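You operate a simulated robot arm through the tools that you are given. There is no shell and no other tool. Be economical: measure what you need, move in short steps, check, and stop when the job is done.

The job below is to be done with a simulated two-armed robot. You get a single attempt, and the scene is never put back.

JOB
Flush the eyewash till it runs clear, close it, hang the OK tag.
Fine: lift the yellow cover before the eyewash lever opens; shut the lever, then the cover; the green OK tag goes on the CHECK peg last; spill nothing and move no other tag. Where these are worked on the way, their far stop is far enough and under half their travel is too little: eyewash lever, yellow cover.

It is judged by the outcome, as a careful person would: the job done as asked, and still so three seconds after it is handed in. It fails if anything else is knocked over, pushed out of place, dropped, spilled or broken. A push-on lid holds only when it is set on centred and level and pressed home; a screw cap is set on level and turned clockwise until tight.

ROBOT AND FRAMES
Two 7-joint arms with fingered hands on one trunk, on a base that drives. Base frame: it is fixed to the floor where the robot stands at the start and does not move with it; the origin is under the middle of the robot, x ahead of it, y to its left, z up. Units: mm, degrees, N and s.
The left shoulder is at the start at [16, 173, 1301], the right one opposite. Places, roughly: black tank [10300, -5000, 400]; eyewash [600, 0, 1000]; eyewash lever [400, 0, 900]; eyewash peg [500, -200, 1200]; green tag [11750, -5500, 750]; orange tag [12500, -5750, 750]; red tag [11500, -5500, 750]; yellow box [400, -700, 900]; yellow cover [600, 0, 1100]; yellow tag [11500, -5500, 750]. Payload 3.5 kg a hand.
The tool frame of a hand sits at the grasp point between the pads (the TCP): z along the fingers, y along the line on which they close. The tips reach 25 mm beyond it. The gripper opens to 88 mm. The gripper's body begins 29 mm behind the TCP. The gripper is a hand of 3 fingers: y runs from the thumb to the fingers, the wrist lies at [-13, -97, -162] in the tool frame, and closing takes about 1.5 s.
Orientation is that of the tool frame in the base frame, as [roll, pitch, yaw] about the fixed x, y, z axes, in that order (R = Rz(yaw) Ry(pitch) Rx(roll)). With the fingers straight down and the wrist toward the robot, the tool's x, y and z point along [0, 1, 0], [1, 0, 0] and [0, 0, -1] of the base frame.

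CONTROLS
- The arms move only by the tool arm_command. It takes "left_deltas", "right_deltas" or both (then of equal length, played together; a hand with none holds still); each is a list of rows, each a list of 3 entries, a list of its own where there are three numbers: the closure, from 0 (fully open) to 1 (shut), then the shift along the base's x, y, z in mm, then the turn, a rotation vector about the base's x, y, z in degrees. In form: [[gripper, [x, y, z], [ax, ay, az]], ...]. A call has 1 to 20 rows; each row shifts and turns the commanded pose from where the row before left it. Each row takes 0.2 s and may step no farther than 50 mm and 8.6 degrees from the row before; otherwise, or with a gripper value out of range, the whole call is refused. A pose out of reach is approached as far as the arm can. The call stops where the force on the tool passes 90 N (or 10 N more than at its start, if that is more) or the arm is blocked; 0.2 s more then pass. The fingers move at their own pace (about 72 mm/s each) and stop on an object; they squeeze with about 22 N. The grip force told is the motor's: it shows also when the fingers shut on nothing. Time passes only in rows, and 0.2 s behind the last, so rows that do not move let the fingers close. It gives the time, the measured TCP pose, the force on the tool (base axes), the opening and the grip force at its end, in the units of the frame above (readings bear some noise), with the torque about the TCP (base axes, N m) and any sound that the robot's microphone picked up.
- Cameras (640 x 400 px; columns grow to the right, rows downward): "scene" is now at [87.8, -20.4, 1533.6]; the picture's right is [-0.22, -0.98, 0.00], its down [-0.52, 0.11, -0.85] and it looks along [0.83, -0.19, -0.53] (base axes); focal length 214 px, centre (320, 200). "left" rides on the left gripper at [-58, -85, -99] in its tool frame; the picture's right is [-0.67, -0.35, 0.66], its down [0.69, -0.63, 0.37] and it looks along [0.29, 0.69, 0.66] (tool axes); focal length 261 px, centre (320, 200). "right" rides on the right gripper at [58, -85, -99] in its tool frame; the picture's right is [-0.67, 0.35, -0.66], its down [-0.69, -0.63, 0.37] and it looks along [-0.29, 0.69, 0.66] (tool axes); focal length 261 px, centre (320, 200). There is no depth. A picture from a camera that has moved, and an enlarged one, comes with that camera's place and axes in the base frame and with its lens.
- capture(camera): a new picture of that camera. The clock stands still meanwhile.
- slide_trunk(by): slides the trunk up (or, below 0, down) by that many mm; the arms and the scene camera ride with it, the base frame stays. It gives what a move gives, with no picture.
- steer(legs): drives the robot by 1 to 6 legs, each [ahead, left, turn to the left] in mm, mm and degrees, along the robot's own axes; the way and the turn of a leg run together, so that a leg with both is an arc; at most 1500 mm and 180 degrees a leg. The arms and the cameras ride along, it lands a little off, and it stops where it bumps. It gives what a move gives.
- set_grasp(shape, hand): the hand has 3 fingers and takes this shape, open, in about a second: jaw (thumb against the fingers, like two jaws); tri (thumb and two fingers); tip (a fingertip pinch); poke (one finger out to press); point (the index stretched); flat (the hand flat); cup (the hand cupped); fist (a fist). The gripper value then closes the fingers along that shape, each until it touches; the sizes above hold for jaw. It gives what a move gives, with no picture.
- turn_head(pan, tilt): turns the head with the scene camera to pan (to the left, within 86 degrees either way) and tilt (down, from -29 to 69), counted from straight ahead of the robot. It gives what a move gives.
- close_up(camera, box): a new picture of the part [left, top, right, bottom] of that camera's present view, enlarged. The clock stands still meanwhile.
- close_job(): hands the job in; it is judged then, once.

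Work in short steps. Places have to be worked out from the pictures, the camera data and where the tool is seen: move nearer, look again, correct. Check each grasp and each placing, and mend what went wrong. You have 120 turns and 88 pictures in all, those below and enlarged ones among them. Open the grippers and draw the arms clear of the work before you hand the job in, unless the task says otherwise; then end with one line.

The tools are called after "Request:" by a JSON object that holds its "fn" and its "kwargs". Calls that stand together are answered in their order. arm_command: Moves the arms, as the interface text tells. Its arguments: {"type":"object","properties":{"left_deltas":{"type":"array"},"right_deltas":{"type":"array"}},"required":[]} The other tools are called the same way: slide_trunk (by) slides the trunk up or down; set_grasp (shape, hand) gives the hand a shape; steer (legs) drives the base; turn_head (pan, tilt) turns the head that bears the scene camera; capture (camera) takes a picture; close_up (camera, box) takes an enlarged picture of a part of a camera's view; close_job () hands the job in.

At the start:

```text
time: 0.0
left_tool_pos: [391.6, 103.0, 1479.0]
left_orientation: [180.0, 0.1, 89.9]
left_ft_force: [-0.2, 0.0, -0.1]
left_wrist_torque: [0.01, -0.02, -0.01]
left_gripper_width: 87.4
left_grip_force: 0.0
left_shape: jaw
right_tool_pos: [374.5, -286.2, 1533.2]
right_orientation: [-179.9, 0.0, 90.0]
right_ft_force: [-1.2, -0.7, 0.3]
right_wrist_torque: [-0.02, 0.03, 0.0]
right_gripper_width: 87.7
right_grip_force: 0.0
right_shape: jaw
trunk travel left (down, up): [-375.0, 80.0]
robot x, y, heading: [2.2, -0.9, -0.0]
head pan, tilt: [-12.7, 30.8]
```

scene: 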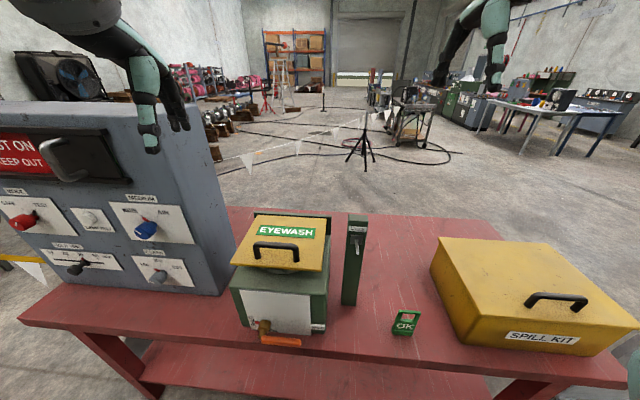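
right: 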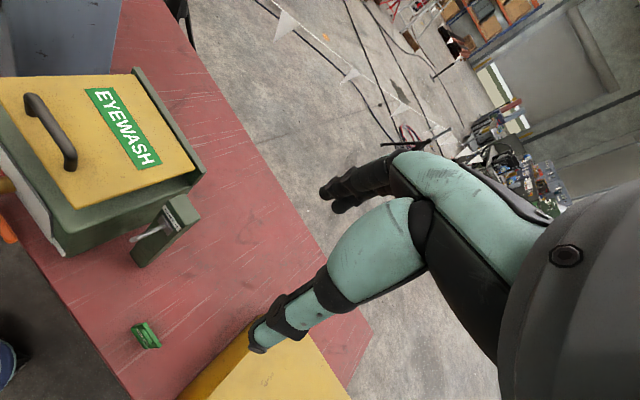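
left: 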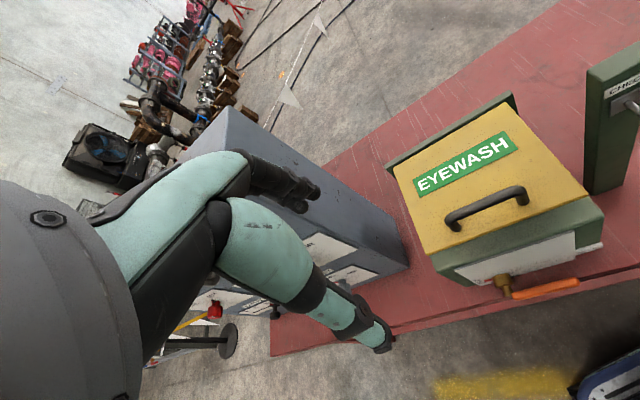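

I'll look closer at the eyewash, peg and OK tag before moving anything.

Request:
{"fn": "close_up", "kwargs": {"camera": "scene", "box": [220, 200, 440, 360]}}

Request:
{"fn": "close_up", "kwargs": {"camera": "left", "box": [370, 60, 640, 330]}}

Request:
{"fn": "close_up", "kwargs": {"camera": "right", "box": [0, 60, 260, 370]}}

```text
2.50 times, centred on (330, 280) of scene
camera zoom: at [87.8, -20.4, 1533.6], right [-0.22, -0.98, 0.0], down [-0.52, 0.11, -0.85], along [0.83, -0.19, -0.53], focal length 536 px, centre (295, 0)
```

zoom: 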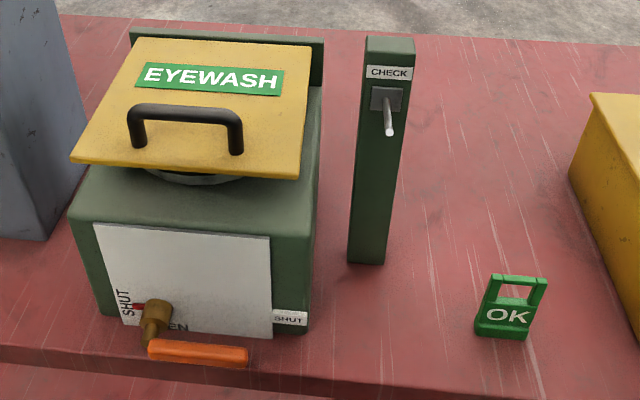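

```text
1.48 times, centred on (505, 195) of left
camera zoom: at [306.3, 45.5, 1578.4], right [-0.35, -0.67, -0.66], down [-0.63, 0.68, -0.37], along [0.69, 0.28, -0.66], focal length 386 px, centre (46, 207)
```

zoom: 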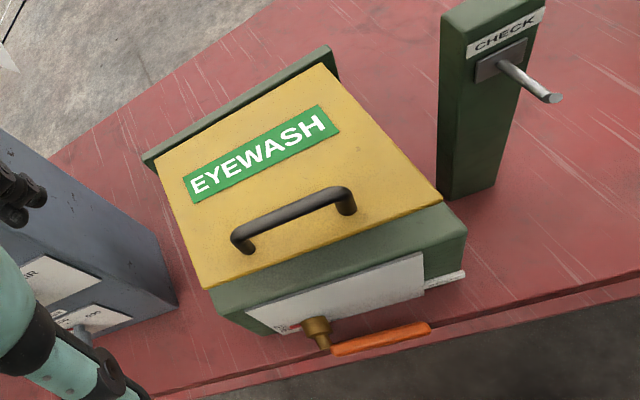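

```text
1.29 times, centred on (130, 215) of right
camera zoom: at [290.2, -228.2, 1632.1], right [0.35, -0.67, 0.66], down [-0.63, -0.69, -0.37], along [0.69, -0.29, -0.66], focal length 336 px, centre (565, 181)
```

zoom: 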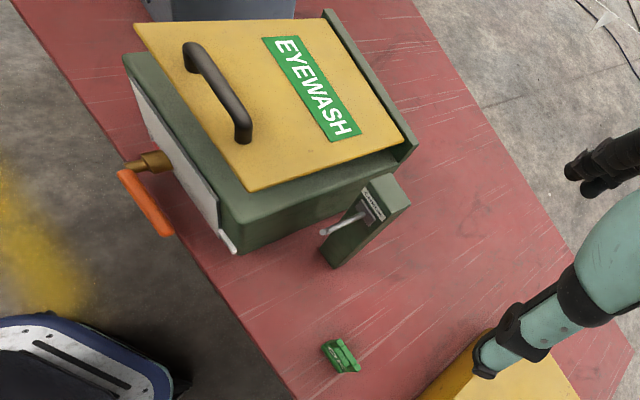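

The lever's open direction is hidden. I'll back off a little and look at the front plate with the head.

Request:
{"fn": "steer", "kwargs": {"legs": [[-400, 0, 0]]}}

Request:
{"fn": "turn_head", "kwargs": {"pan": 0, "tilt": 36}}

Request:
{"fn": "capture", "kwargs": {"camera": "scene"}}

Request:
{"fn": "close_up", "kwargs": {"camera": "scene", "box": [260, 140, 420, 240]}}

```text
time: 2.5
left_tool_pos: [-7.6, 102.6, 1477.9]
left_orientation: [-179.9, 0.1, 90.1]
left_ft_force: [-0.4, -0.1, 0.6]
left_wrist_torque: [0.0, 0.0, 0.02]
left_gripper_width: 87.5
left_grip_force: 0.0
left_shape: jaw
right_tool_pos: [-22.0, -287.2, 1533.5]
right_orientation: [-179.9, 0.0, 90.1]
right_ft_force: [-0.2, 0.9, 0.4]
right_wrist_torque: [0.03, -0.01, 0.03]
right_gripper_width: 87.6
right_grip_force: 0.0
right_shape: jaw
trunk travel left (down, up): [-375.0, 80.0]
robot x, y, heading: [-400.3, -1.7, 0.0]
head pan, tilt: [-12.7, 30.8]
```

```text
time: 3.2
left_tool_pos: [-9.6, 103.8, 1478.6]
left_orientation: [179.9, 0.1, 90.1]
left_ft_force: [0.3, -0.6, 0.9]
left_wrist_torque: [-0.01, -0.02, 0.0]
left_gripper_width: 87.7
left_grip_force: 0.1
left_shape: jaw
right_tool_pos: [-25.2, -286.1, 1533.6]
right_orientation: [180.0, 0.1, 90.2]
right_ft_force: [0.2, -0.4, 0.1]
right_wrist_torque: [0.01, 0.02, -0.03]
right_gripper_width: 87.6
right_grip_force: 0.0
right_shape: jaw
trunk travel left (down, up): [-375.0, 80.0]
robot x, y, heading: [-401.6, -4.3, 0.3]
head pan, tilt: [0.0, 36.0]
```

```text
81 pictures are left
camera scene: at [-313.4, -0.8, 1525.6], right [0.0, -1.0, 0.0], down [-0.6, 0.0, -0.8], along [0.8, 0.0, -0.6], focal length 214 px, centre (320, 200)
```

scene: 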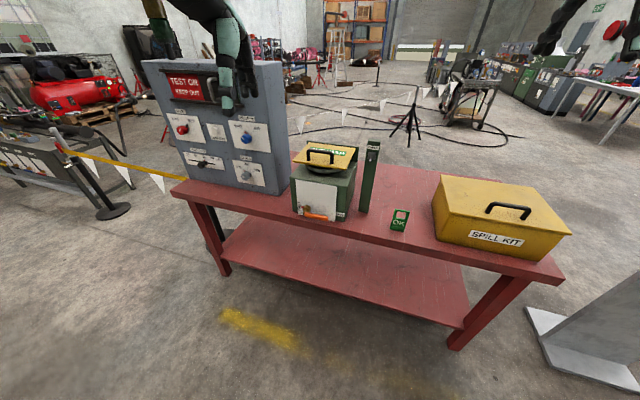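

```text
4.00 times, centred on (340, 190) of scene
camera zoom: at [-313.4, -0.8, 1525.6], right [0.0, -1.0, 0.0], down [-0.6, 0.0, -0.8], along [0.8, 0.0, -0.6], focal length 858 px, centre (240, 240)
```

zoom: 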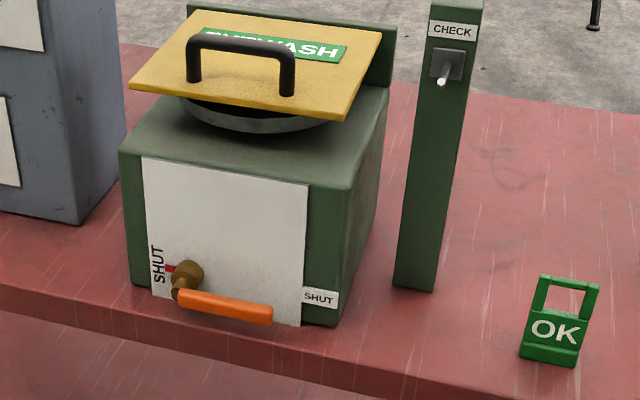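

I need the plate text more sharply.

Request:
{"fn": "close_up", "kwargs": {"camera": "scene", "box": [286, 190, 350, 230]}}

Request:
{"fn": "close_up", "kwargs": {"camera": "scene", "box": [380, 195, 428, 235]}}

```text
10.00 times, centred on (318, 210) of scene
camera zoom: at [-313.4, -0.8, 1525.6], right [0.0, -1.0, 0.0], down [-0.6, 0.0, -0.8], along [0.8, 0.0, -0.6], focal length 2145 px, centre (340, 100)
```

zoom: 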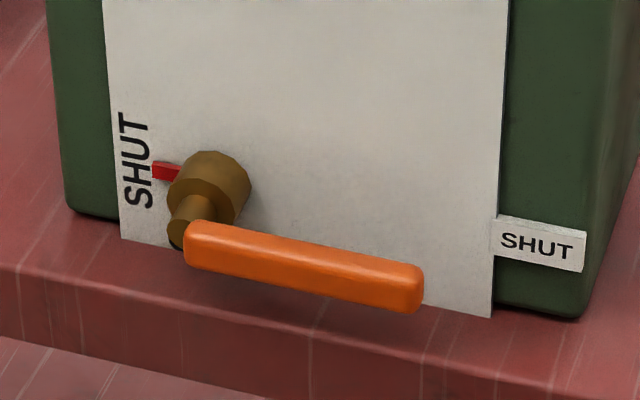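

```text
10.00 times, centred on (404, 215) of scene
camera zoom: at [-313.4, -0.8, 1525.6], right [0.0, -1.0, 0.0], down [-0.6, 0.0, -0.8], along [0.8, 0.0, -0.6], focal length 2145 px, centre (-520, 50)
```

zoom: 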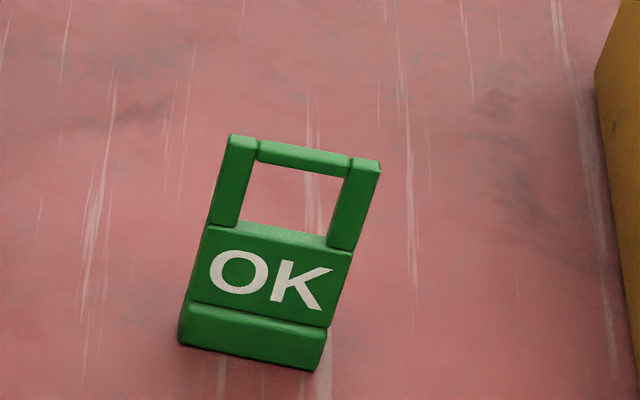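

The pointer moves SHUT (left) → OPEN (bottom), so the lever should swing upward. The bench is yawed about −19.4°, with its front edge at about 363 mm along its own normal. I'll square the robot to it and approach with a margin.

Request:
{"fn": "steer", "kwargs": {"legs": [[0, 0, -19.7], [0, 197, 0], [380, 0, 0]]}}

Request:
{"fn": "turn_head", "kwargs": {"pan": 0, "tilt": 60}}

Request:
{"fn": "capture", "kwargs": {"camera": "scene"}}

```text
time: 7.9
left_tool_pos: [427.8, 26.6, 1479.2]
left_orientation: [179.8, 0.1, 70.7]
left_ft_force: [-0.4, -0.7, 0.3]
left_wrist_torque: [-0.01, -0.02, 0.03]
left_gripper_width: 87.6
left_grip_force: 0.1
left_shape: jaw
right_tool_pos: [284.8, -337.1, 1533.7]
right_orientation: [179.9, 0.0, 70.8]
right_ft_force: [0.2, 0.0, 0.3]
right_wrist_torque: [0.01, -0.02, -0.01]
right_gripper_width: 87.6
right_grip_force: 0.1
right_shape: jaw
trunk travel left (down, up): [-375.0, 80.0]
robot x, y, heading: [26.7, 60.7, -19.1]
head pan, tilt: [0.0, 36.0]
```

```text
time: 8.8
left_tool_pos: [431.2, 25.1, 1478.6]
left_orientation: [180.0, 0.1, 70.8]
left_ft_force: [0.3, 0.0, 0.3]
left_wrist_torque: [-0.02, 0.0, 0.02]
left_gripper_width: 87.8
left_grip_force: 0.1
left_shape: jaw
right_tool_pos: [288.9, -337.3, 1532.8]
right_orientation: [-180.0, 0.1, 70.8]
right_ft_force: [0.6, 0.8, 0.4]
right_wrist_torque: [0.02, 0.01, 0.0]
right_gripper_width: 87.8
right_grip_force: 0.1
right_shape: jaw
trunk travel left (down, up): [-375.0, 80.0]
robot x, y, heading: [27.7, 57.4, -19.1]
head pan, tilt: [0.0, 60.0]
```

```text
77 pictures are left
camera scene: at [90.7, 34.1, 1493.2], right [-0.33, -0.94, 0.0], down [-0.83, 0.29, -0.48], along [0.46, -0.16, -0.88], focal length 214 px, centre (320, 200)
```

scene: 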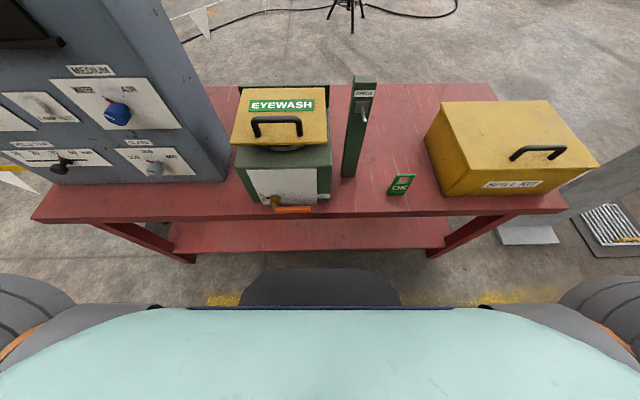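

The base nose is still clear of the shelf and legs. I'll edge 45 mm closer and then zoom for precise positions.

Request:
{"fn": "steer", "kwargs": {"legs": [[45, 0, 0]]}}

Request:
{"fn": "turn_head", "kwargs": {"pan": 5, "tilt": 50}}

Request:
{"fn": "close_up", "kwargs": {"camera": "scene", "box": [240, 100, 440, 225]}}

Request:
{"fn": "capture", "kwargs": {"camera": "left"}}

Request:
{"fn": "capture", "kwargs": {"camera": "right"}}

```text
time: 9.7
left_tool_pos: [460.5, 14.0, 1483.5]
left_orientation: [179.4, 0.2, 70.8]
left_ft_force: [0.2, 0.5, 0.8]
left_wrist_torque: [-0.01, -0.03, -0.05]
left_gripper_width: 87.4
left_grip_force: 0.1
left_shape: jaw
right_tool_pos: [317.4, -348.2, 1537.4]
right_orientation: [179.3, 0.0, 70.8]
right_ft_force: [-0.8, -0.6, -0.6]
right_wrist_torque: [-0.01, -0.02, -0.01]
right_gripper_width: 87.7
right_grip_force: 0.1
right_shape: jaw
trunk travel left (down, up): [-375.0, 80.0]
robot x, y, heading: [69.5, 42.4, -19.2]
head pan, tilt: [0.0, 60.0]
```

```text
time: 10.4
left_tool_pos: [468.6, 12.2, 1480.2]
left_orientation: [179.8, 0.1, 70.8]
left_ft_force: [-0.1, 0.8, 0.4]
left_wrist_torque: [0.02, 0.04, 0.01]
left_gripper_width: 87.5
left_grip_force: 0.1
left_shape: jaw
right_tool_pos: [325.2, -350.6, 1534.1]
right_orientation: [179.8, 0.0, 70.8]
right_ft_force: [-0.7, -0.6, 0.1]
right_wrist_torque: [0.03, -0.03, 0.01]
right_gripper_width: 87.6
right_grip_force: 0.0
right_shape: jaw
trunk travel left (down, up): [-375.0, 80.0]
robot x, y, heading: [69.7, 43.9, -19.4]
head pan, tilt: [5.0, 50.0]
```

```text
3.20 times, centred on (340, 162) of scene
camera zoom: at [139.8, 23.9, 1505.7], right [-0.25, -0.97, 0.0], down [-0.75, 0.19, -0.63], along [0.61, -0.15, -0.78], focal length 686 px, centre (256, 320)
```

zoom: 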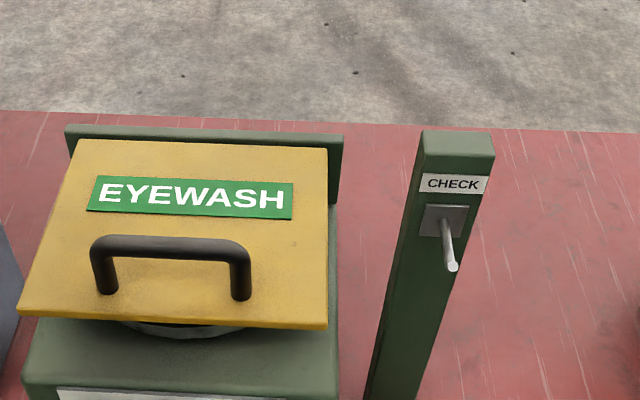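

```text
75 pictures are left
camera left: at [369.4, -14.3, 1579.4], right [-0.55, -0.52, -0.66], down [-0.37, 0.85, -0.37], along [0.75, 0.04, -0.66], focal length 261 px, centre (320, 200)
```

left: 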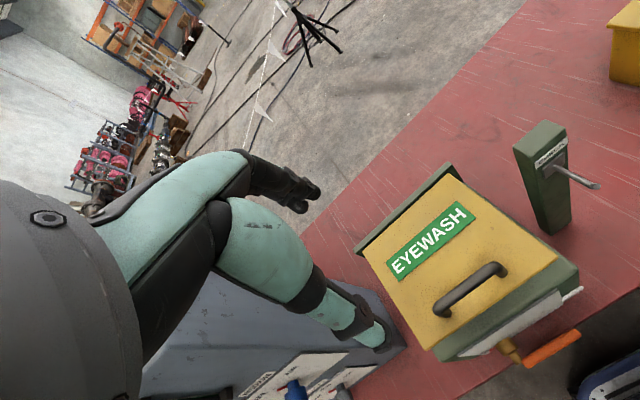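

```text
74 pictures are left
camera right: at [264.0, -267.5, 1633.1], right [0.11, -0.75, 0.66], down [-0.82, -0.44, -0.37], along [0.56, -0.5, -0.66], focal length 261 px, centre (320, 200)
```

right: 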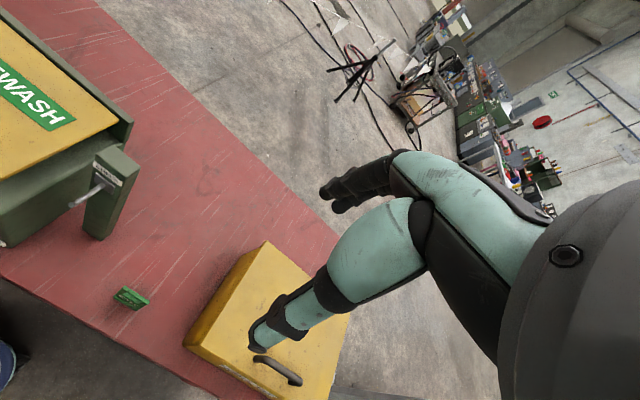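

Handle bar centre is about (477, −1, 1169), and the left hand is already aligned with it. I'll lower the left hand to just above the bar and check.

Request:
{"fn": "arm_command", "kwargs": {"left_deltas": [[0, [2, -2, -42], [0, 0, 0]], [0, [2, -2, -42], [0, 0, 0]], [0, [2, -3, -42], [0, 0, 0]], [0, [1, -3, -42], [0, 0, 0]], [0, [1, -3, -42], [0, 0, 0]], [0, [0, 0, -42], [0, 0, 0]]]}}

Request:
{"fn": "capture", "kwargs": {"camera": "left"}}

Request:
{"fn": "capture", "kwargs": {"camera": "scene"}}

```text
time: 11.8
left_tool_pos: [478.9, -3.1, 1227.3]
left_orientation: [180.0, 0.1, 70.7]
left_ft_force: [0.5, 0.2, 0.4]
left_wrist_torque: [-0.01, -0.01, 0.02]
left_gripper_width: 87.7
left_grip_force: 0.1
left_shape: jaw
right_tool_pos: [331.2, -351.7, 1534.3]
right_orientation: [-180.0, 0.0, 70.8]
right_ft_force: [0.5, 0.7, -0.4]
right_wrist_torque: [-0.03, 0.02, 0.03]
right_gripper_width: 87.7
right_grip_force: 0.1
right_shape: jaw
trunk travel left (down, up): [-375.0, 80.0]
robot x, y, heading: [67.5, 44.4, -19.0]
head pan, tilt: [5.0, 50.0]
```

```text
73 pictures are left
camera left: at [380.9, -29.1, 1325.5], right [-0.55, -0.52, -0.65], down [-0.37, 0.85, -0.37], along [0.75, 0.04, -0.66], focal length 261 px, centre (320, 200)
```

left: 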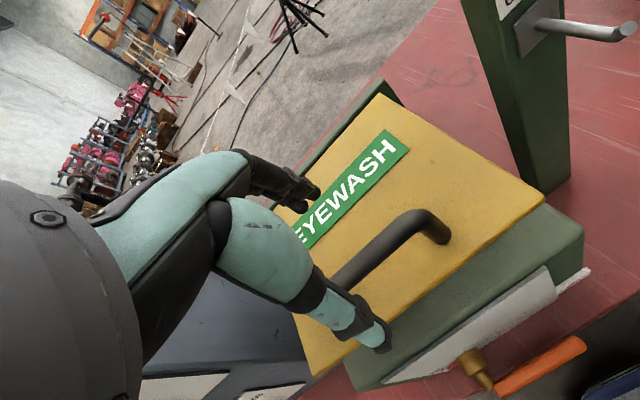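

```text
72 pictures are left
camera scene: at [144.3, 22.6, 1505.5], right [-0.25, -0.97, 0.0], down [-0.75, 0.19, -0.63], along [0.61, -0.15, -0.78], focal length 214 px, centre (320, 200)
```

scene: 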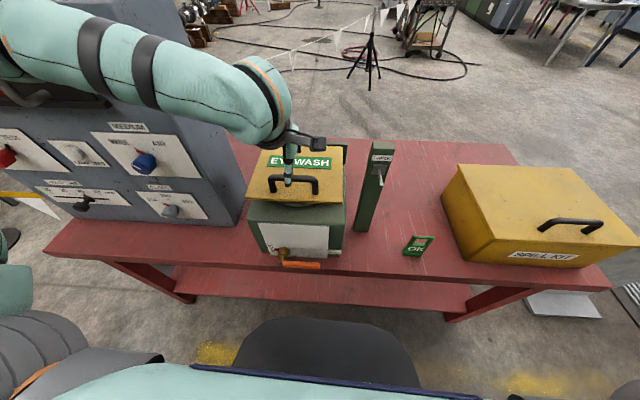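

The hand is lined up over the bar. I'll descend 58 mm with a tiny forward correction, then close gently.

Request:
{"fn": "arm_command", "kwargs": {"left_deltas": [[0, [1, 0, -20], [0, 0, 0]], [0, [1, 0, -20], [0, 0, 0]], [0, [0, 0, -18], [0, 0, 0]], [0, [0, 0, 0], [0, 0, 0]]]}}

Request:
{"fn": "capture", "kwargs": {"camera": "left"}}

Request:
{"fn": "close_up", "kwargs": {"camera": "scene", "box": [230, 110, 390, 210]}}

```text
time: 12.8
left_tool_pos: [481.5, -3.6, 1169.7]
left_orientation: [179.8, 0.2, 70.7]
left_ft_force: [0.8, 0.8, -0.8]
left_wrist_torque: [-0.01, 0.01, -0.04]
left_gripper_width: 87.6
left_grip_force: 0.1
left_shape: jaw
right_tool_pos: [328.5, -351.9, 1533.6]
right_orientation: [179.9, 0.0, 70.7]
right_ft_force: [-0.6, -0.2, 0.6]
right_wrist_torque: [0.04, -0.01, 0.0]
right_gripper_width: 87.6
right_grip_force: 0.1
right_shape: jaw
trunk travel left (down, up): [-375.0, 80.0]
robot x, y, heading: [67.5, 42.0, -19.2]
head pan, tilt: [5.0, 50.0]
```

```text
71 pictures are left
camera left: at [382.3, -28.5, 1268.7], right [-0.55, -0.52, -0.66], down [-0.37, 0.85, -0.37], along [0.75, 0.04, -0.66], focal length 261 px, centre (320, 200)
```

left: 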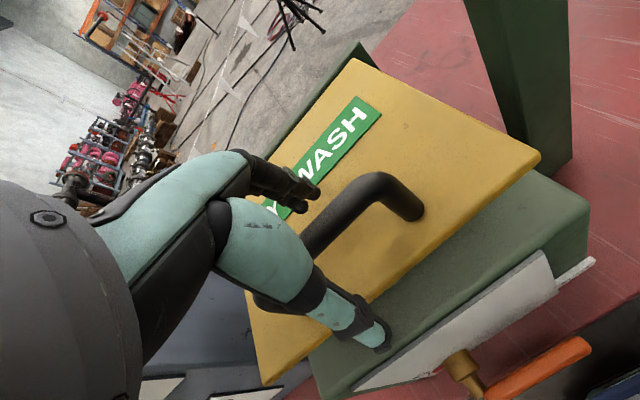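

```text
4.00 times, centred on (310, 160) of scene
camera zoom: at [143.1, 22.8, 1505.6], right [-0.25, -0.97, 0.0], down [-0.75, 0.19, -0.63], along [0.61, -0.15, -0.78], focal length 858 px, centre (360, 360)
```

zoom: 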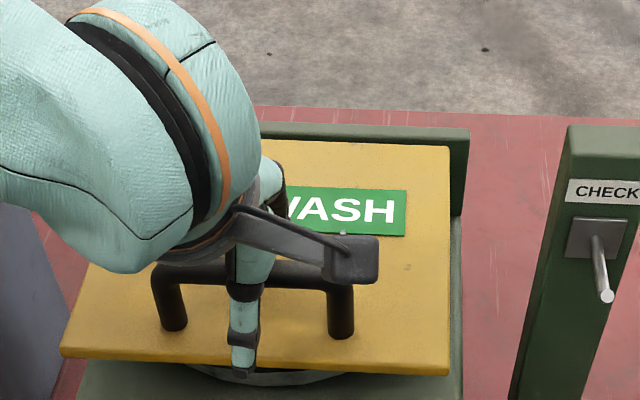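

The bar lies between thumb and fingers. Closing now.

Request:
{"fn": "arm_command", "kwargs": {"left_deltas": [[1, [0, 0, 0], [0, 0, 0]], [1, [0, 0, 0], [0, 0, 0]], [1, [0, 0, 0], [0, 0, 0]], [1, [0, 0, 0], [0, 0, 0]], [1, [0, 0, 0], [0, 0, 0]], [1, [0, 0, 0], [0, 0, 0]], [1, [0, 0, 0], [0, 0, 0]]]}}

Request:
{"fn": "close_up", "kwargs": {"camera": "scene", "box": [230, 110, 390, 210]}}

```text
time: 14.4
left_tool_pos: [481.1, -2.5, 1170.3]
left_orientation: [179.9, 0.2, 70.8]
left_ft_force: [-0.3, 0.8, -0.4]
left_wrist_torque: [-0.03, -0.03, 0.03]
left_gripper_width: 0.0
left_grip_force: 22.1
left_shape: jaw
right_tool_pos: [329.0, -351.5, 1534.0]
right_orientation: [-179.9, -0.1, 70.9]
right_ft_force: [-0.6, 0.1, 0.2]
right_wrist_torque: [-0.02, -0.02, 0.0]
right_gripper_width: 87.7
right_grip_force: 0.0
right_shape: jaw
trunk travel left (down, up): [-375.0, 80.0]
robot x, y, heading: [65.9, 38.4, -19.0]
head pan, tilt: [5.0, 50.0]
```

```text
4.00 times, centred on (310, 160) of scene
camera zoom: at [143.4, 22.8, 1505.6], right [-0.25, -0.97, 0.0], down [-0.75, 0.19, -0.63], along [0.61, -0.15, -0.78], focal length 858 px, centre (360, 360)
```

zoom: 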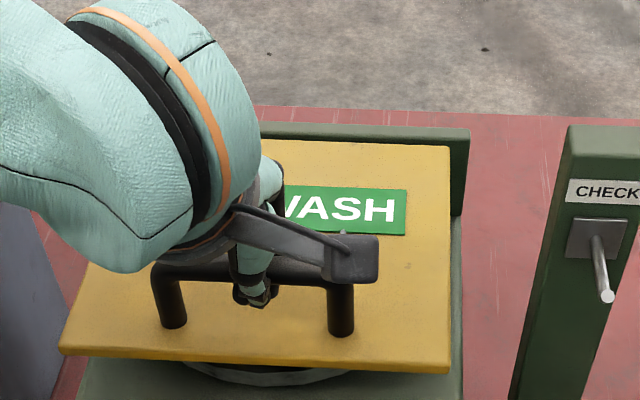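

The jaw closed to 0, so I need to see whether the bar is caged between fingers and palm, or missed.

Request:
{"fn": "capture", "kwargs": {"camera": "left"}}

Request:
{"fn": "close_up", "kwargs": {"camera": "scene", "box": [280, 160, 330, 195]}}

```text
68 pictures are left
camera left: at [382.6, -28.5, 1268.8], right [-0.55, -0.52, -0.66], down [-0.37, 0.85, -0.37], along [0.75, 0.04, -0.66], focal length 261 px, centre (320, 200)
```

left: 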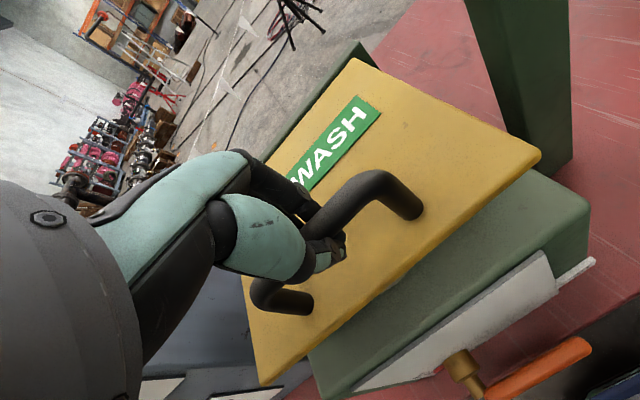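

```text
11.43 times, centred on (305, 178) of scene
camera zoom: at [143.4, 22.8, 1505.6], right [-0.25, -0.97, 0.0], down [-0.75, 0.19, -0.63], along [0.61, -0.15, -0.78], focal length 2451 px, centre (491, 457)
```

zoom: 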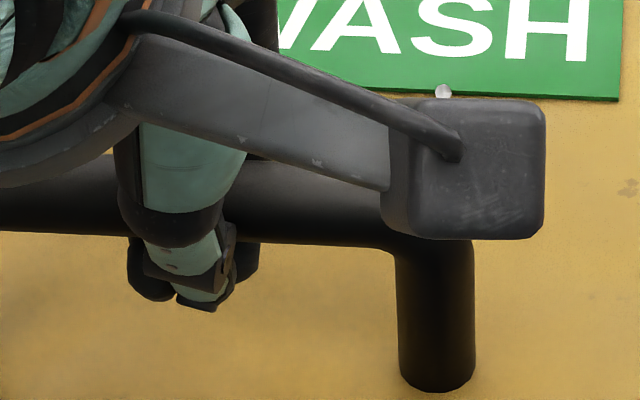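

The thumb and fingers have met beneath the bar, so it is caged and can be lifted. I'll raise it along the hinge arc (hinge about F=638, z≈1119), first 20°.

Request:
{"fn": "arm_command", "kwargs": {"left_deltas": [[1, [4.8, -1.7, 15.7], [0, 0, 0]], [1, [6.2, -2.2, 15.3], [0, 0, 0]], [1, [7.4, -2.6, 14.6], [0, 0, 0]], [1, [8.5, -3, 13.9], [0, 0, 0]], [1, [0, 0, 0], [0, 0, 0]]]}}

Request:
{"fn": "capture", "kwargs": {"camera": "scene"}}

```text
time: 15.6
left_tool_pos: [509.4, -11.4, 1229.7]
left_orientation: [179.9, 0.1, 70.9]
left_ft_force: [-2.3, 1.9, 0.4]
left_wrist_torque: [0.01, 0.06, 0.05]
left_gripper_width: 0.0
left_grip_force: 22.4
left_shape: jaw
right_tool_pos: [328.2, -351.4, 1532.9]
right_orientation: [179.9, 0.0, 70.8]
right_ft_force: [-0.1, 0.3, 0.8]
right_wrist_torque: [0.03, 0.0, 0.01]
right_gripper_width: 87.5
right_grip_force: 0.2
right_shape: jaw
trunk travel left (down, up): [-375.0, 80.0]
robot x, y, heading: [67.9, 43.2, -19.2]
head pan, tilt: [5.0, 50.0]
```

```text
66 pictures are left
camera scene: at [142.7, 23.6, 1505.6], right [-0.25, -0.97, 0.0], down [-0.75, 0.19, -0.63], along [0.61, -0.15, -0.78], focal length 214 px, centre (320, 200)
```

scene: 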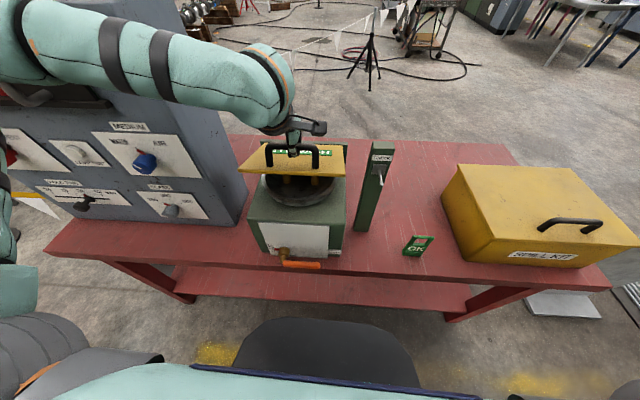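

Light, and it moves freely. Continuing to about 45°.

Request:
{"fn": "arm_command", "kwargs": {"left_deltas": [[1, [9.6, -3.4, 13], [0, 0, 0]], [1, [10.7, -3.8, 12.2], [0, 0, 0]], [1, [11.6, -4.1, 11], [0, 0, 0]], [1, [12.5, -4.4, 10], [0, 0, 0]], [1, [13.2, -4.6, 8.7], [0, 0, 0]], [1, [0, 0, 0], [0, 0, 0]]]}}

Request:
{"fn": "capture", "kwargs": {"camera": "scene"}}

Request:
{"fn": "capture", "kwargs": {"camera": "left"}}

```text
time: 17.0
left_tool_pos: [567.6, -33.0, 1284.9]
left_orientation: [179.9, 0.1, 70.8]
left_ft_force: [2.1, 2.3, -3.8]
left_wrist_torque: [0.01, 0.04, 0.08]
left_gripper_width: 0.2
left_grip_force: 22.3
left_shape: jaw
right_tool_pos: [330.1, -350.9, 1533.9]
right_orientation: [-180.0, 0.0, 70.8]
right_ft_force: [0.1, -0.5, -0.2]
right_wrist_torque: [0.01, 0.0, -0.01]
right_gripper_width: 87.7
right_grip_force: 0.0
right_shape: jaw
trunk travel left (down, up): [-375.0, 80.0]
robot x, y, heading: [70.3, 43.2, -19.2]
head pan, tilt: [5.0, 50.0]
```

```text
65 pictures are left
camera scene: at [144.3, 23.4, 1505.5], right [-0.25, -0.97, 0.0], down [-0.75, 0.19, -0.63], along [0.61, -0.15, -0.78], focal length 214 px, centre (320, 200)
```

scene: 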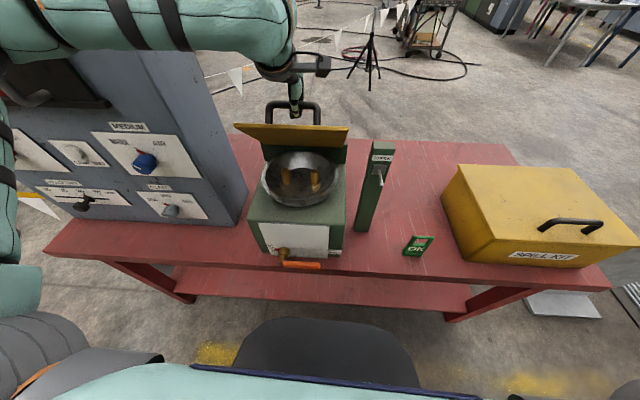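

```text
64 pictures are left
camera left: at [468.5, -57.6, 1383.1], right [-0.55, -0.52, -0.65], down [-0.37, 0.85, -0.37], along [0.75, 0.04, -0.66], focal length 261 px, centre (320, 200)
```

left: 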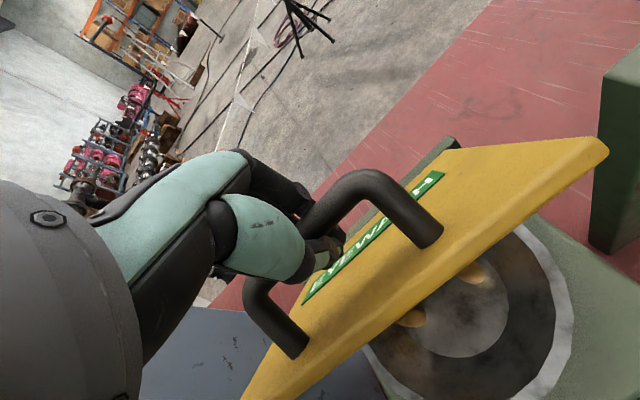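

The lid is at about 45° with the bowl visible; the handle will swing to the far side, so the left hand can't finish the arc. I'll bring the right hand in, fingers forward and closed, to push the underside. First I'll rotate it while staying on its own side.

Request:
{"fn": "arm_command", "kwargs": {"right_deltas": [[1, [-2, 6, -20], [-2.49, -7.07, 0]], [1, [-2, 6, -20], [-2.49, -7.07, 0]], [1, [-2, 6, -20], [-2.49, -7.07, 0]], [1, [-2, 6, -20], [-2.49, -7.07, 0]], [1, [-2, 6, -20], [-2.49, -7.07, 0]], [1, [-2, 6, -20], [-2.49, -7.07, 0]], [1, [-2, 6, -20], [-2.49, -7.07, 0]], [1, [-2, 6, -20], [-2.49, -7.07, 0]], [1, [-2, 6, -20], [-2.49, -7.07, 0]], [1, [-2, 6, -20], [-2.49, -7.07, 0]], [1, [-2, 6, -20], [-2.49, -7.07, 0]], [1, [-2, 6, -20], [-2.49, -7.07, 0]], [1, [0, 0, 0], [0, 0, 0]]]}}

Request:
{"fn": "capture", "kwargs": {"camera": "scene"}}

```text
time: 19.8
left_tool_pos: [566.7, -32.3, 1284.4]
left_orientation: [-179.8, 0.0, 70.9]
left_ft_force: [2.2, 2.3, -3.9]
left_wrist_torque: [0.01, 0.02, 0.06]
left_gripper_width: 0.0
left_grip_force: 21.8
left_shape: jaw
right_tool_pos: [306.9, -428.5, 1375.4]
right_orientation: [90.0, 0.1, 70.6]
right_ft_force: [-0.4, 0.3, -0.3]
right_wrist_torque: [-0.03, 0.01, 0.0]
right_gripper_width: 0.0
right_grip_force: 22.0
right_shape: jaw
right hand out of reach, approached as far as the arm can: row 4, 5, 6, 7, 8, 9, 10, 11
trunk travel left (down, up): [-375.0, 80.0]
robot x, y, heading: [68.2, 39.2, -19.4]
head pan, tilt: [5.0, 50.0]
```

```text
63 pictures are left
camera scene: at [144.2, 22.9, 1505.5], right [-0.25, -0.97, 0.0], down [-0.75, 0.19, -0.63], along [0.61, -0.15, -0.78], focal length 214 px, centre (320, 200)
```

scene: 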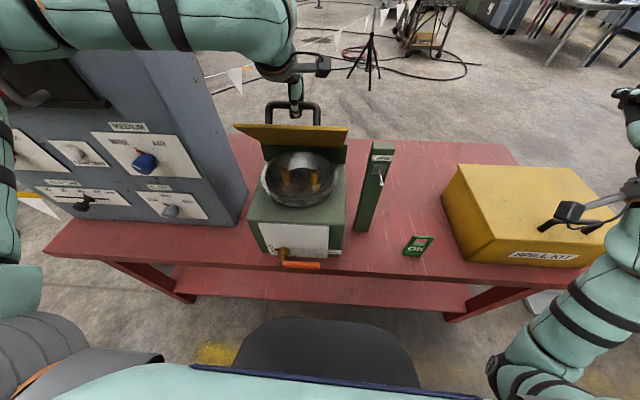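

Orientation is right but the position ended off to the side. I'll step toward the centre and see how it tracks.

Request:
{"fn": "arm_command", "kwargs": {"right_deltas": [[1, [5, 30, -10], [0, 0, 0]], [1, [5, 30, -10], [0, 0, 0]], [1, [5, 30, -10], [0, 0, 0]], [1, [0, 0, 0], [0, 0, 0]]]}}

```text
time: 20.8
left_tool_pos: [566.4, -31.3, 1284.2]
left_orientation: [180.0, 0.1, 70.8]
left_ft_force: [1.4, 1.9, -2.6]
left_wrist_torque: [0.06, 0.05, 0.06]
left_gripper_width: 0.0
left_grip_force: 21.9
left_shape: jaw
right_tool_pos: [350.4, -369.9, 1340.2]
right_orientation: [90.0, 0.3, 70.7]
right_ft_force: [-0.6, -0.6, 0.3]
right_wrist_torque: [-0.03, 0.03, 0.01]
right_gripper_width: 0.0
right_grip_force: 22.3
right_shape: jaw
right hand out of reach, approached as far as the arm can: row 1, 2, 3
trunk travel left (down, up): [-375.0, 80.0]
robot x, y, heading: [68.9, 44.2, -19.4]
head pan, tilt: [5.0, 50.0]
```

The wrist is folded too near the shoulder there; farther forward will be easier. I'll head to the staging point in front of the lid's underside (F≈430, L≈95, z≈1240).

Request:
{"fn": "arm_command", "kwargs": {"right_deltas": [[1, [19.3, 22.7, -4], [0, 0, 0]], [1, [19.3, 22.7, -4], [0, 0, 0]], [1, [19.3, 22.7, -4], [0, 0, 0]], [1, [19.3, 22.7, -4], [0, 0, 0]], [1, [19.3, 22.7, -4], [0, 0, 0]], [1, [19.3, 22.7, -4], [0, 0, 0]], [1, [0, 0, 0], [0, 0, 0]], [1, [0, 0, 0], [0, 0, 0]]]}}

Request:
{"fn": "capture", "kwargs": {"camera": "scene"}}

```text
time: 21.7
left_tool_pos: [567.3, -31.0, 1284.2]
left_orientation: [-180.0, 0.1, 70.9]
left_ft_force: [0.1, -1.5, -2.7]
left_wrist_torque: [0.0, -0.01, 0.01]
left_gripper_width: 0.0
left_grip_force: 21.5
left_shape: jaw
right_tool_pos: [404.5, -313.5, 1332.4]
right_orientation: [88.8, 11.5, 68.2]
right_ft_force: [0.4, 0.4, -0.5]
right_wrist_torque: [0.01, 0.0, 0.0]
right_gripper_width: 0.0
right_grip_force: 22.2
right_shape: jaw
trunk travel left (down, up): [-375.0, 80.0]
robot x, y, heading: [65.6, 40.8, -19.2]
head pan, tilt: [5.0, 50.0]
stopped in row 4 (right hand): the arm was blocked; the commanded pose is now the measured one
```

```text
62 pictures are left
camera scene: at [144.0, 23.1, 1505.5], right [-0.25, -0.97, 0.0], down [-0.75, 0.19, -0.63], along [0.61, -0.15, -0.78], focal length 214 px, centre (320, 200)
```

scene: 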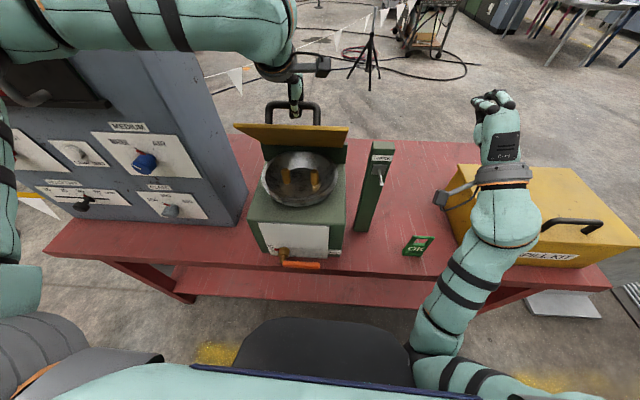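

That palm-up pose is blocked, so I'll use the reliable tool-down pose instead and push the lid edge with the backs of the fingers. First I'll restore the tool-down orientation on the right hand.

Request:
{"fn": "arm_command", "kwargs": {"right_deltas": [[1, [0, 0, 5], [5.6, -1.5, 1.2]], [1, [0, 0, 5], [5.6, -1.5, 1.2]], [1, [-4.3, 1.5, 6], [2.49, 7.07, 0]], [1, [-4.3, 1.5, 6], [2.49, 7.07, 0]], [1, [-4.3, 1.5, 6], [2.49, 7.07, 0]], [1, [-4.3, 1.5, 6], [2.49, 7.07, 0]], [1, [-4.3, 1.5, 6], [2.49, 7.07, 0]], [1, [-4.3, 1.5, 6], [2.49, 7.07, 0]], [1, [-4.3, 1.5, 6], [2.49, 7.07, 0]], [1, [-4.3, 1.5, 6], [2.49, 7.07, 0]], [1, [-4.3, 1.5, 6], [2.49, 7.07, 0]], [1, [-4.3, 1.5, 6], [2.49, 7.07, 0]], [1, [-4.3, 1.5, 6], [2.49, 7.07, 0]], [1, [-4.3, 1.5, 6], [2.49, 7.07, 0]], [1, [0, 0, 0], [0, 0, 0]], [1, [0, 0, 0], [0, 0, 0]]]}}

```text
time: 22.2
left_tool_pos: [568.1, -31.9, 1283.1]
left_orientation: [179.9, 0.0, 70.8]
left_ft_force: [1.0, 0.1, -2.2]
left_wrist_torque: [0.02, 0.04, 0.01]
left_gripper_width: 0.0
left_grip_force: 22.2
left_shape: jaw
right_tool_pos: [398.7, -326.1, 1337.8]
right_orientation: [89.3, 13.6, 67.1]
right_ft_force: [-0.1, -0.5, 0.0]
right_wrist_torque: [0.01, 0.02, -0.01]
right_gripper_width: 0.2
right_grip_force: 21.7
right_shape: jaw
trunk travel left (down, up): [-375.0, 80.0]
robot x, y, heading: [71.8, 46.2, -19.2]
head pan, tilt: [5.0, 50.0]
stopped in row 2 (right hand): the arm was blocked; the commanded pose is now the measured one
```

Still blocked against something (elbow or limits). I'll move outward to its own side without the correction turn.

Request:
{"fn": "arm_command", "kwargs": {"right_deltas": [[1, [0, -20, 10], [0, 0, 0]], [1, [0, -20, 10], [0, 0, 0]], [1, [0, -20, 10], [2.49, 7.07, 0]], [1, [0, -10, 10], [2.49, 7.07, 0]], [1, [0, 0, 10], [2.49, 7.07, 0]], [1, [0, 0, 0], [0, 0, 0]]]}}

Request:
{"fn": "capture", "kwargs": {"camera": "scene"}}

```text
time: 23.6
left_tool_pos: [567.3, -31.5, 1284.3]
left_orientation: [180.0, 0.1, 70.8]
left_ft_force: [0.7, 0.6, -1.3]
left_wrist_torque: [-0.01, 0.04, 0.02]
left_gripper_width: 0.1
left_grip_force: 22.0
left_shape: jaw
right_tool_pos: [400.6, -385.7, 1367.5]
right_orientation: [96.9, 13.7, 68.9]
right_ft_force: [-0.1, -0.9, -0.4]
right_wrist_torque: [-0.03, -0.02, 0.0]
right_gripper_width: 0.0
right_grip_force: 22.3
right_shape: jaw
right hand out of reach, approached as far as the arm can: row 4, 5
trunk travel left (down, up): [-375.0, 80.0]
robot x, y, heading: [67.5, 37.1, -19.3]
head pan, tilt: [5.0, 50.0]
```

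```text
61 pictures are left
camera scene: at [144.0, 22.9, 1505.5], right [-0.25, -0.97, 0.0], down [-0.75, 0.19, -0.63], along [0.61, -0.15, -0.78], focal length 214 px, centre (320, 200)
```

scene: 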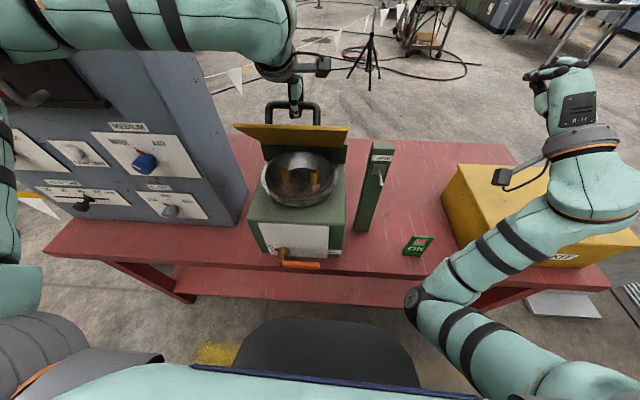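

The elbow has swung inward. I'll retrace the path it came by: up and back while rotating to tool-down.

Request:
{"fn": "arm_command", "kwargs": {"right_deltas": [[1, [-15, -5, 10], [0, 0, 0]], [1, [-15, -5, 10], [0, 0, 0]], [1, [-15, -5, 10], [0, 0, 0]], [1, [-15, -5, 10], [0, 0, 0]], [1, [-5, 0, 20], [2.49, 7.07, 0]], [1, [-5, 0, 20], [2.49, 7.07, 0]], [1, [0, 5, 20], [2.49, 7.07, 0]], [1, [0, 5, 20], [2.49, 7.07, 0]], [1, [0, 5, 20], [2.49, 7.07, 0]], [1, [0, 5, 10], [2.49, 7.07, 0]], [1, [0, 5, 0], [2.49, 7.07, 0]], [1, [0, 5, 0], [2.49, 7.07, 0]], [1, [0, 0, 0], [2.49, 7.07, 0]], [1, [0, 0, 0], [0, 0, 0]], [1, [0, 0, 0], [0, 0, 0]]]}}

Request:
{"fn": "capture", "kwargs": {"camera": "scene"}}

```text
time: 26.8
left_tool_pos: [567.2, -31.8, 1283.7]
left_orientation: [-180.0, 0.0, 70.9]
left_ft_force: [0.2, -0.5, -2.6]
left_wrist_torque: [0.01, 0.02, 0.04]
left_gripper_width: 0.0
left_grip_force: 22.0
left_shape: jaw
right_tool_pos: [328.7, -376.1, 1510.2]
right_orientation: [165.4, 6.7, 82.8]
right_ft_force: [0.0, 0.3, 0.2]
right_wrist_torque: [0.01, 0.01, 0.0]
right_gripper_width: 0.2
right_grip_force: 21.4
right_shape: jaw
right hand out of reach, approached as far as the arm can: row 5
trunk travel left (down, up): [-375.0, 80.0]
robot x, y, heading: [68.1, 40.1, -19.4]
head pan, tilt: [5.0, 50.0]
```

```text
60 pictures are left
camera scene: at [144.0, 22.7, 1505.5], right [-0.25, -0.97, 0.0], down [-0.75, 0.19, -0.63], along [0.61, -0.15, -0.78], focal length 214 px, centre (320, 200)
```

scene: 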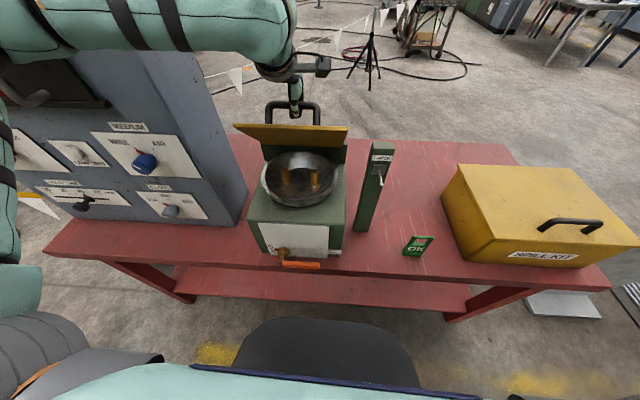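

Arm is unfolded again. I'll correct to exact tool-down, then go to the staging point in front of the lid edge.

Request:
{"fn": "arm_command", "kwargs": {"right_deltas": [[1, [0, 0, 0], [4.15, 6.85, 0]], [1, [0, 0, 0], [4.15, 6.85, 0]], [1, [0, 0, 0], [0, 0, -6.1]], [1, [0, 0, 0], [0, 0, -6.1]], [1, [9.4, 31.2, -15], [0, 0, 0]], [1, [9.4, 31.2, -15], [0, 0, 0]], [1, [9.4, 31.2, -15], [0, 0, 0]], [1, [9.4, 31.2, -15], [0, 0, 0]], [1, [9.4, 31.2, -15], [0, 0, 0]], [1, [0, 0, 0], [0, 0, 0]]]}}

Request:
{"fn": "capture", "kwargs": {"camera": "scene"}}

```text
time: 29.0
left_tool_pos: [567.1, -31.7, 1284.6]
left_orientation: [-179.9, -0.1, 70.8]
left_ft_force: [1.0, -0.5, -2.2]
left_wrist_torque: [0.01, 0.04, 0.02]
left_gripper_width: 0.0
left_grip_force: 21.8
left_shape: jaw
right_tool_pos: [366.2, -248.6, 1458.1]
right_orientation: [-179.9, 0.0, 71.7]
right_ft_force: [0.1, 0.1, -0.1]
right_wrist_torque: [0.0, 0.0, 0.02]
right_gripper_width: 0.0
right_grip_force: 21.9
right_shape: jaw
right hand out of reach, approached as far as the arm can: row 8, 9
trunk travel left (down, up): [-375.0, 80.0]
robot x, y, heading: [70.5, 43.6, -19.2]
head pan, tilt: [5.0, 50.0]
```

```text
59 pictures are left
camera scene: at [144.0, 22.7, 1505.5], right [-0.25, -0.97, 0.0], down [-0.75, 0.19, -0.63], along [0.61, -0.15, -0.78], focal length 214 px, centre (320, 200)
```

scene: 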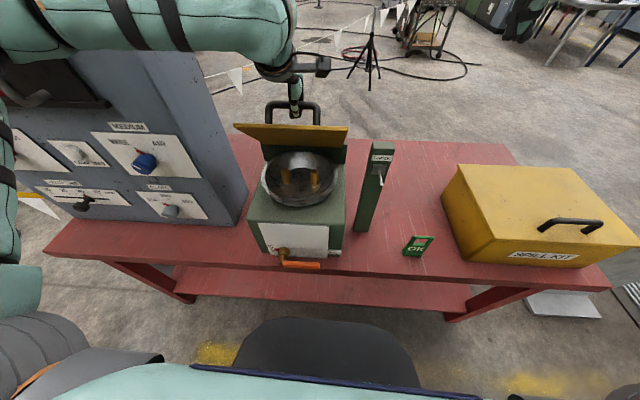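

High tool-down poses are at the limit; going lower should free it up. Continuing lower first and then across.

Request:
{"fn": "arm_command", "kwargs": {"right_deltas": [[1, [0, 0, -45], [0, 0, 0]], [1, [0, 0, -45], [0, 0, 0]], [1, [6, 22, -30], [0, 0, 0]], [1, [6, 22, -25], [0, 0, 0]], [1, [8, 28, -10], [0, 0, 0]], [1, [8, 28, -10], [0, 0, 0]], [1, [8, 28, -10], [0, 0, 0]], [1, [8, 28, 0], [0, 0, 0]], [1, [0, 0, 0], [0, 0, 0]], [1, [0, 0, 0], [0, 0, 0]]]}}

Request:
{"fn": "capture", "kwargs": {"camera": "scene"}}

```text
time: 31.2
left_tool_pos: [567.9, -32.6, 1283.5]
left_orientation: [-179.9, 0.0, 70.9]
left_ft_force: [-0.1, 0.2, -3.2]
left_wrist_torque: [0.0, -0.01, 0.01]
left_gripper_width: 0.0
left_grip_force: 22.1
left_shape: jaw
right_tool_pos: [343.2, -269.3, 1425.0]
right_orientation: [-179.9, 0.1, 71.5]
right_ft_force: [0.1, 0.3, 0.1]
right_wrist_torque: [0.0, 0.01, 0.0]
right_gripper_width: 0.1
right_grip_force: 21.6
right_shape: jaw
right hand out of reach, approached as far as the arm can: row 1, 2, 3, 4, 5, 6, 7, 8
trunk travel left (down, up): [-375.0, 80.0]
robot x, y, heading: [66.1, 43.9, -19.1]
head pan, tilt: [5.0, 50.0]
```

```text
58 pictures are left
camera scene: at [144.1, 22.7, 1505.5], right [-0.25, -0.97, 0.0], down [-0.75, 0.19, -0.63], along [0.61, -0.15, -0.78], focal length 214 px, centre (320, 200)
```

scene: 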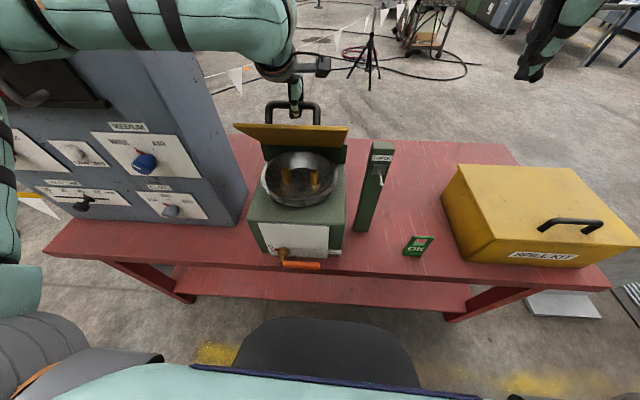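

The right arm is stuck in a poor elbow configuration. I'll send it back toward its start-like pose in two stages and check how it tracks.

Request:
{"fn": "arm_command", "kwargs": {"right_deltas": [[1, [-12, -36, 34], [0, 0, 0]], [1, [-12, -36, 34], [0, 0, 0]], [1, [-12, -36, 34], [0, 0, 0]], [1, [-12, -36, 34], [0, 0, 0]], [1, [-12, -36, 34], [0, 0, 0]], [1, [0, 0, 0], [0, 0, 0]]]}}

```text
refused: row 1 steps farther than a row can; nothing moved
```

Request:
{"fn": "arm_command", "kwargs": {"right_deltas": [[1, [-10, -32, 30], [0, 0, 0]], [1, [-10, -32, 30], [0, 0, 0]], [1, [-10, -32, 30], [0, 0, 0]], [1, [-10, -32, 30], [0, 0, 0]], [1, [-10, -32, 30], [0, 0, 0]], [1, [0, 0, 0], [0, 0, 0]]]}}

```text
time: 32.6
left_tool_pos: [567.2, -31.7, 1283.6]
left_orientation: [180.0, 0.1, 70.8]
left_ft_force: [1.6, -0.6, -2.1]
left_wrist_torque: [0.05, 0.01, 0.0]
left_gripper_width: 0.4
left_grip_force: 22.3
left_shape: jaw
right_tool_pos: [292.3, -430.0, 1574.9]
right_orientation: [179.9, -0.1, 71.5]
right_ft_force: [0.4, -0.3, -0.1]
right_wrist_torque: [-0.04, -0.03, 0.02]
right_gripper_width: 0.0
right_grip_force: 21.6
right_shape: jaw
trunk travel left (down, up): [-375.0, 80.0]
robot x, y, heading: [72.8, 38.9, -19.1]
head pan, tilt: [5.0, 50.0]
```

Commands evidently rebase to the measured pose. Now I'll try a straight descent on the right hand's own side.

Request:
{"fn": "arm_command", "kwargs": {"right_deltas": [[1, [0, 0, -45], [0, 0, 0]], [1, [0, 0, -45], [0, 0, 0]], [1, [0, 0, -45], [0, 0, 0]], [1, [0, 0, -45], [0, 0, 0]], [1, [0, 0, -45], [0, 0, 0]], [1, [0, 0, -45], [0, 0, 0]], [1, [0, 0, -45], [0, 0, 0]], [1, [0, 0, 0], [0, 0, 0]]]}}

Request:
{"fn": "turn_head", "kwargs": {"pan": -20, "tilt": 35}}

Request:
{"fn": "capture", "kwargs": {"camera": "scene"}}

```text
time: 34.4
left_tool_pos: [567.7, -32.3, 1283.7]
left_orientation: [179.9, 0.0, 70.8]
left_ft_force: [0.7, 0.4, -2.3]
left_wrist_torque: [0.03, 0.02, -0.02]
left_gripper_width: 0.0
left_grip_force: 21.9
left_shape: jaw
right_tool_pos: [291.7, -429.8, 1259.3]
right_orientation: [179.9, 0.0, 71.4]
right_ft_force: [0.7, 0.1, 0.7]
right_wrist_torque: [0.01, 0.0, 0.0]
right_gripper_width: 0.0
right_grip_force: 22.1
right_shape: jaw
trunk travel left (down, up): [-375.0, 80.0]
robot x, y, heading: [69.5, 40.1, -19.3]
head pan, tilt: [5.0, 50.0]
```

```text
time: 35.3
left_tool_pos: [567.6, -31.0, 1283.1]
left_orientation: [180.0, 0.1, 70.8]
left_ft_force: [0.6, -0.3, -3.1]
left_wrist_torque: [0.0, 0.03, 0.01]
left_gripper_width: 0.0
left_grip_force: 22.6
left_shape: jaw
right_tool_pos: [292.2, -429.1, 1260.7]
right_orientation: [-180.0, 0.0, 71.4]
right_ft_force: [0.3, 0.3, -0.2]
right_wrist_torque: [0.01, 0.03, 0.01]
right_gripper_width: 0.1
right_grip_force: 22.0
right_shape: jaw
trunk travel left (down, up): [-375.0, 80.0]
robot x, y, heading: [69.3, 39.9, -19.0]
head pan, tilt: [-20.0, 35.0]
```

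```text
57 pictures are left
camera scene: at [138.1, -14.2, 1527.1], right [-0.63, -0.78, 0.01], down [-0.46, 0.37, -0.81], along [0.62, -0.51, -0.59], focal length 214 px, centre (320, 200)
```

scene: 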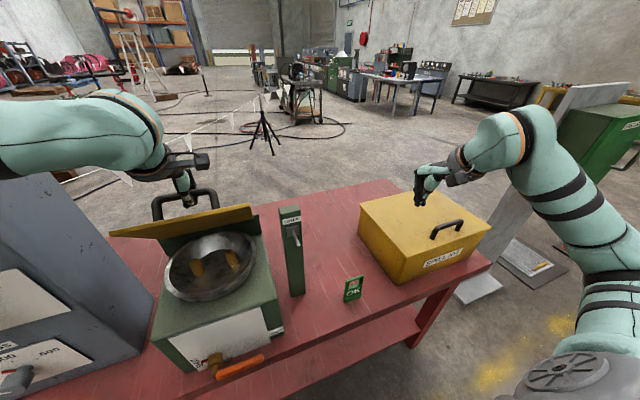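

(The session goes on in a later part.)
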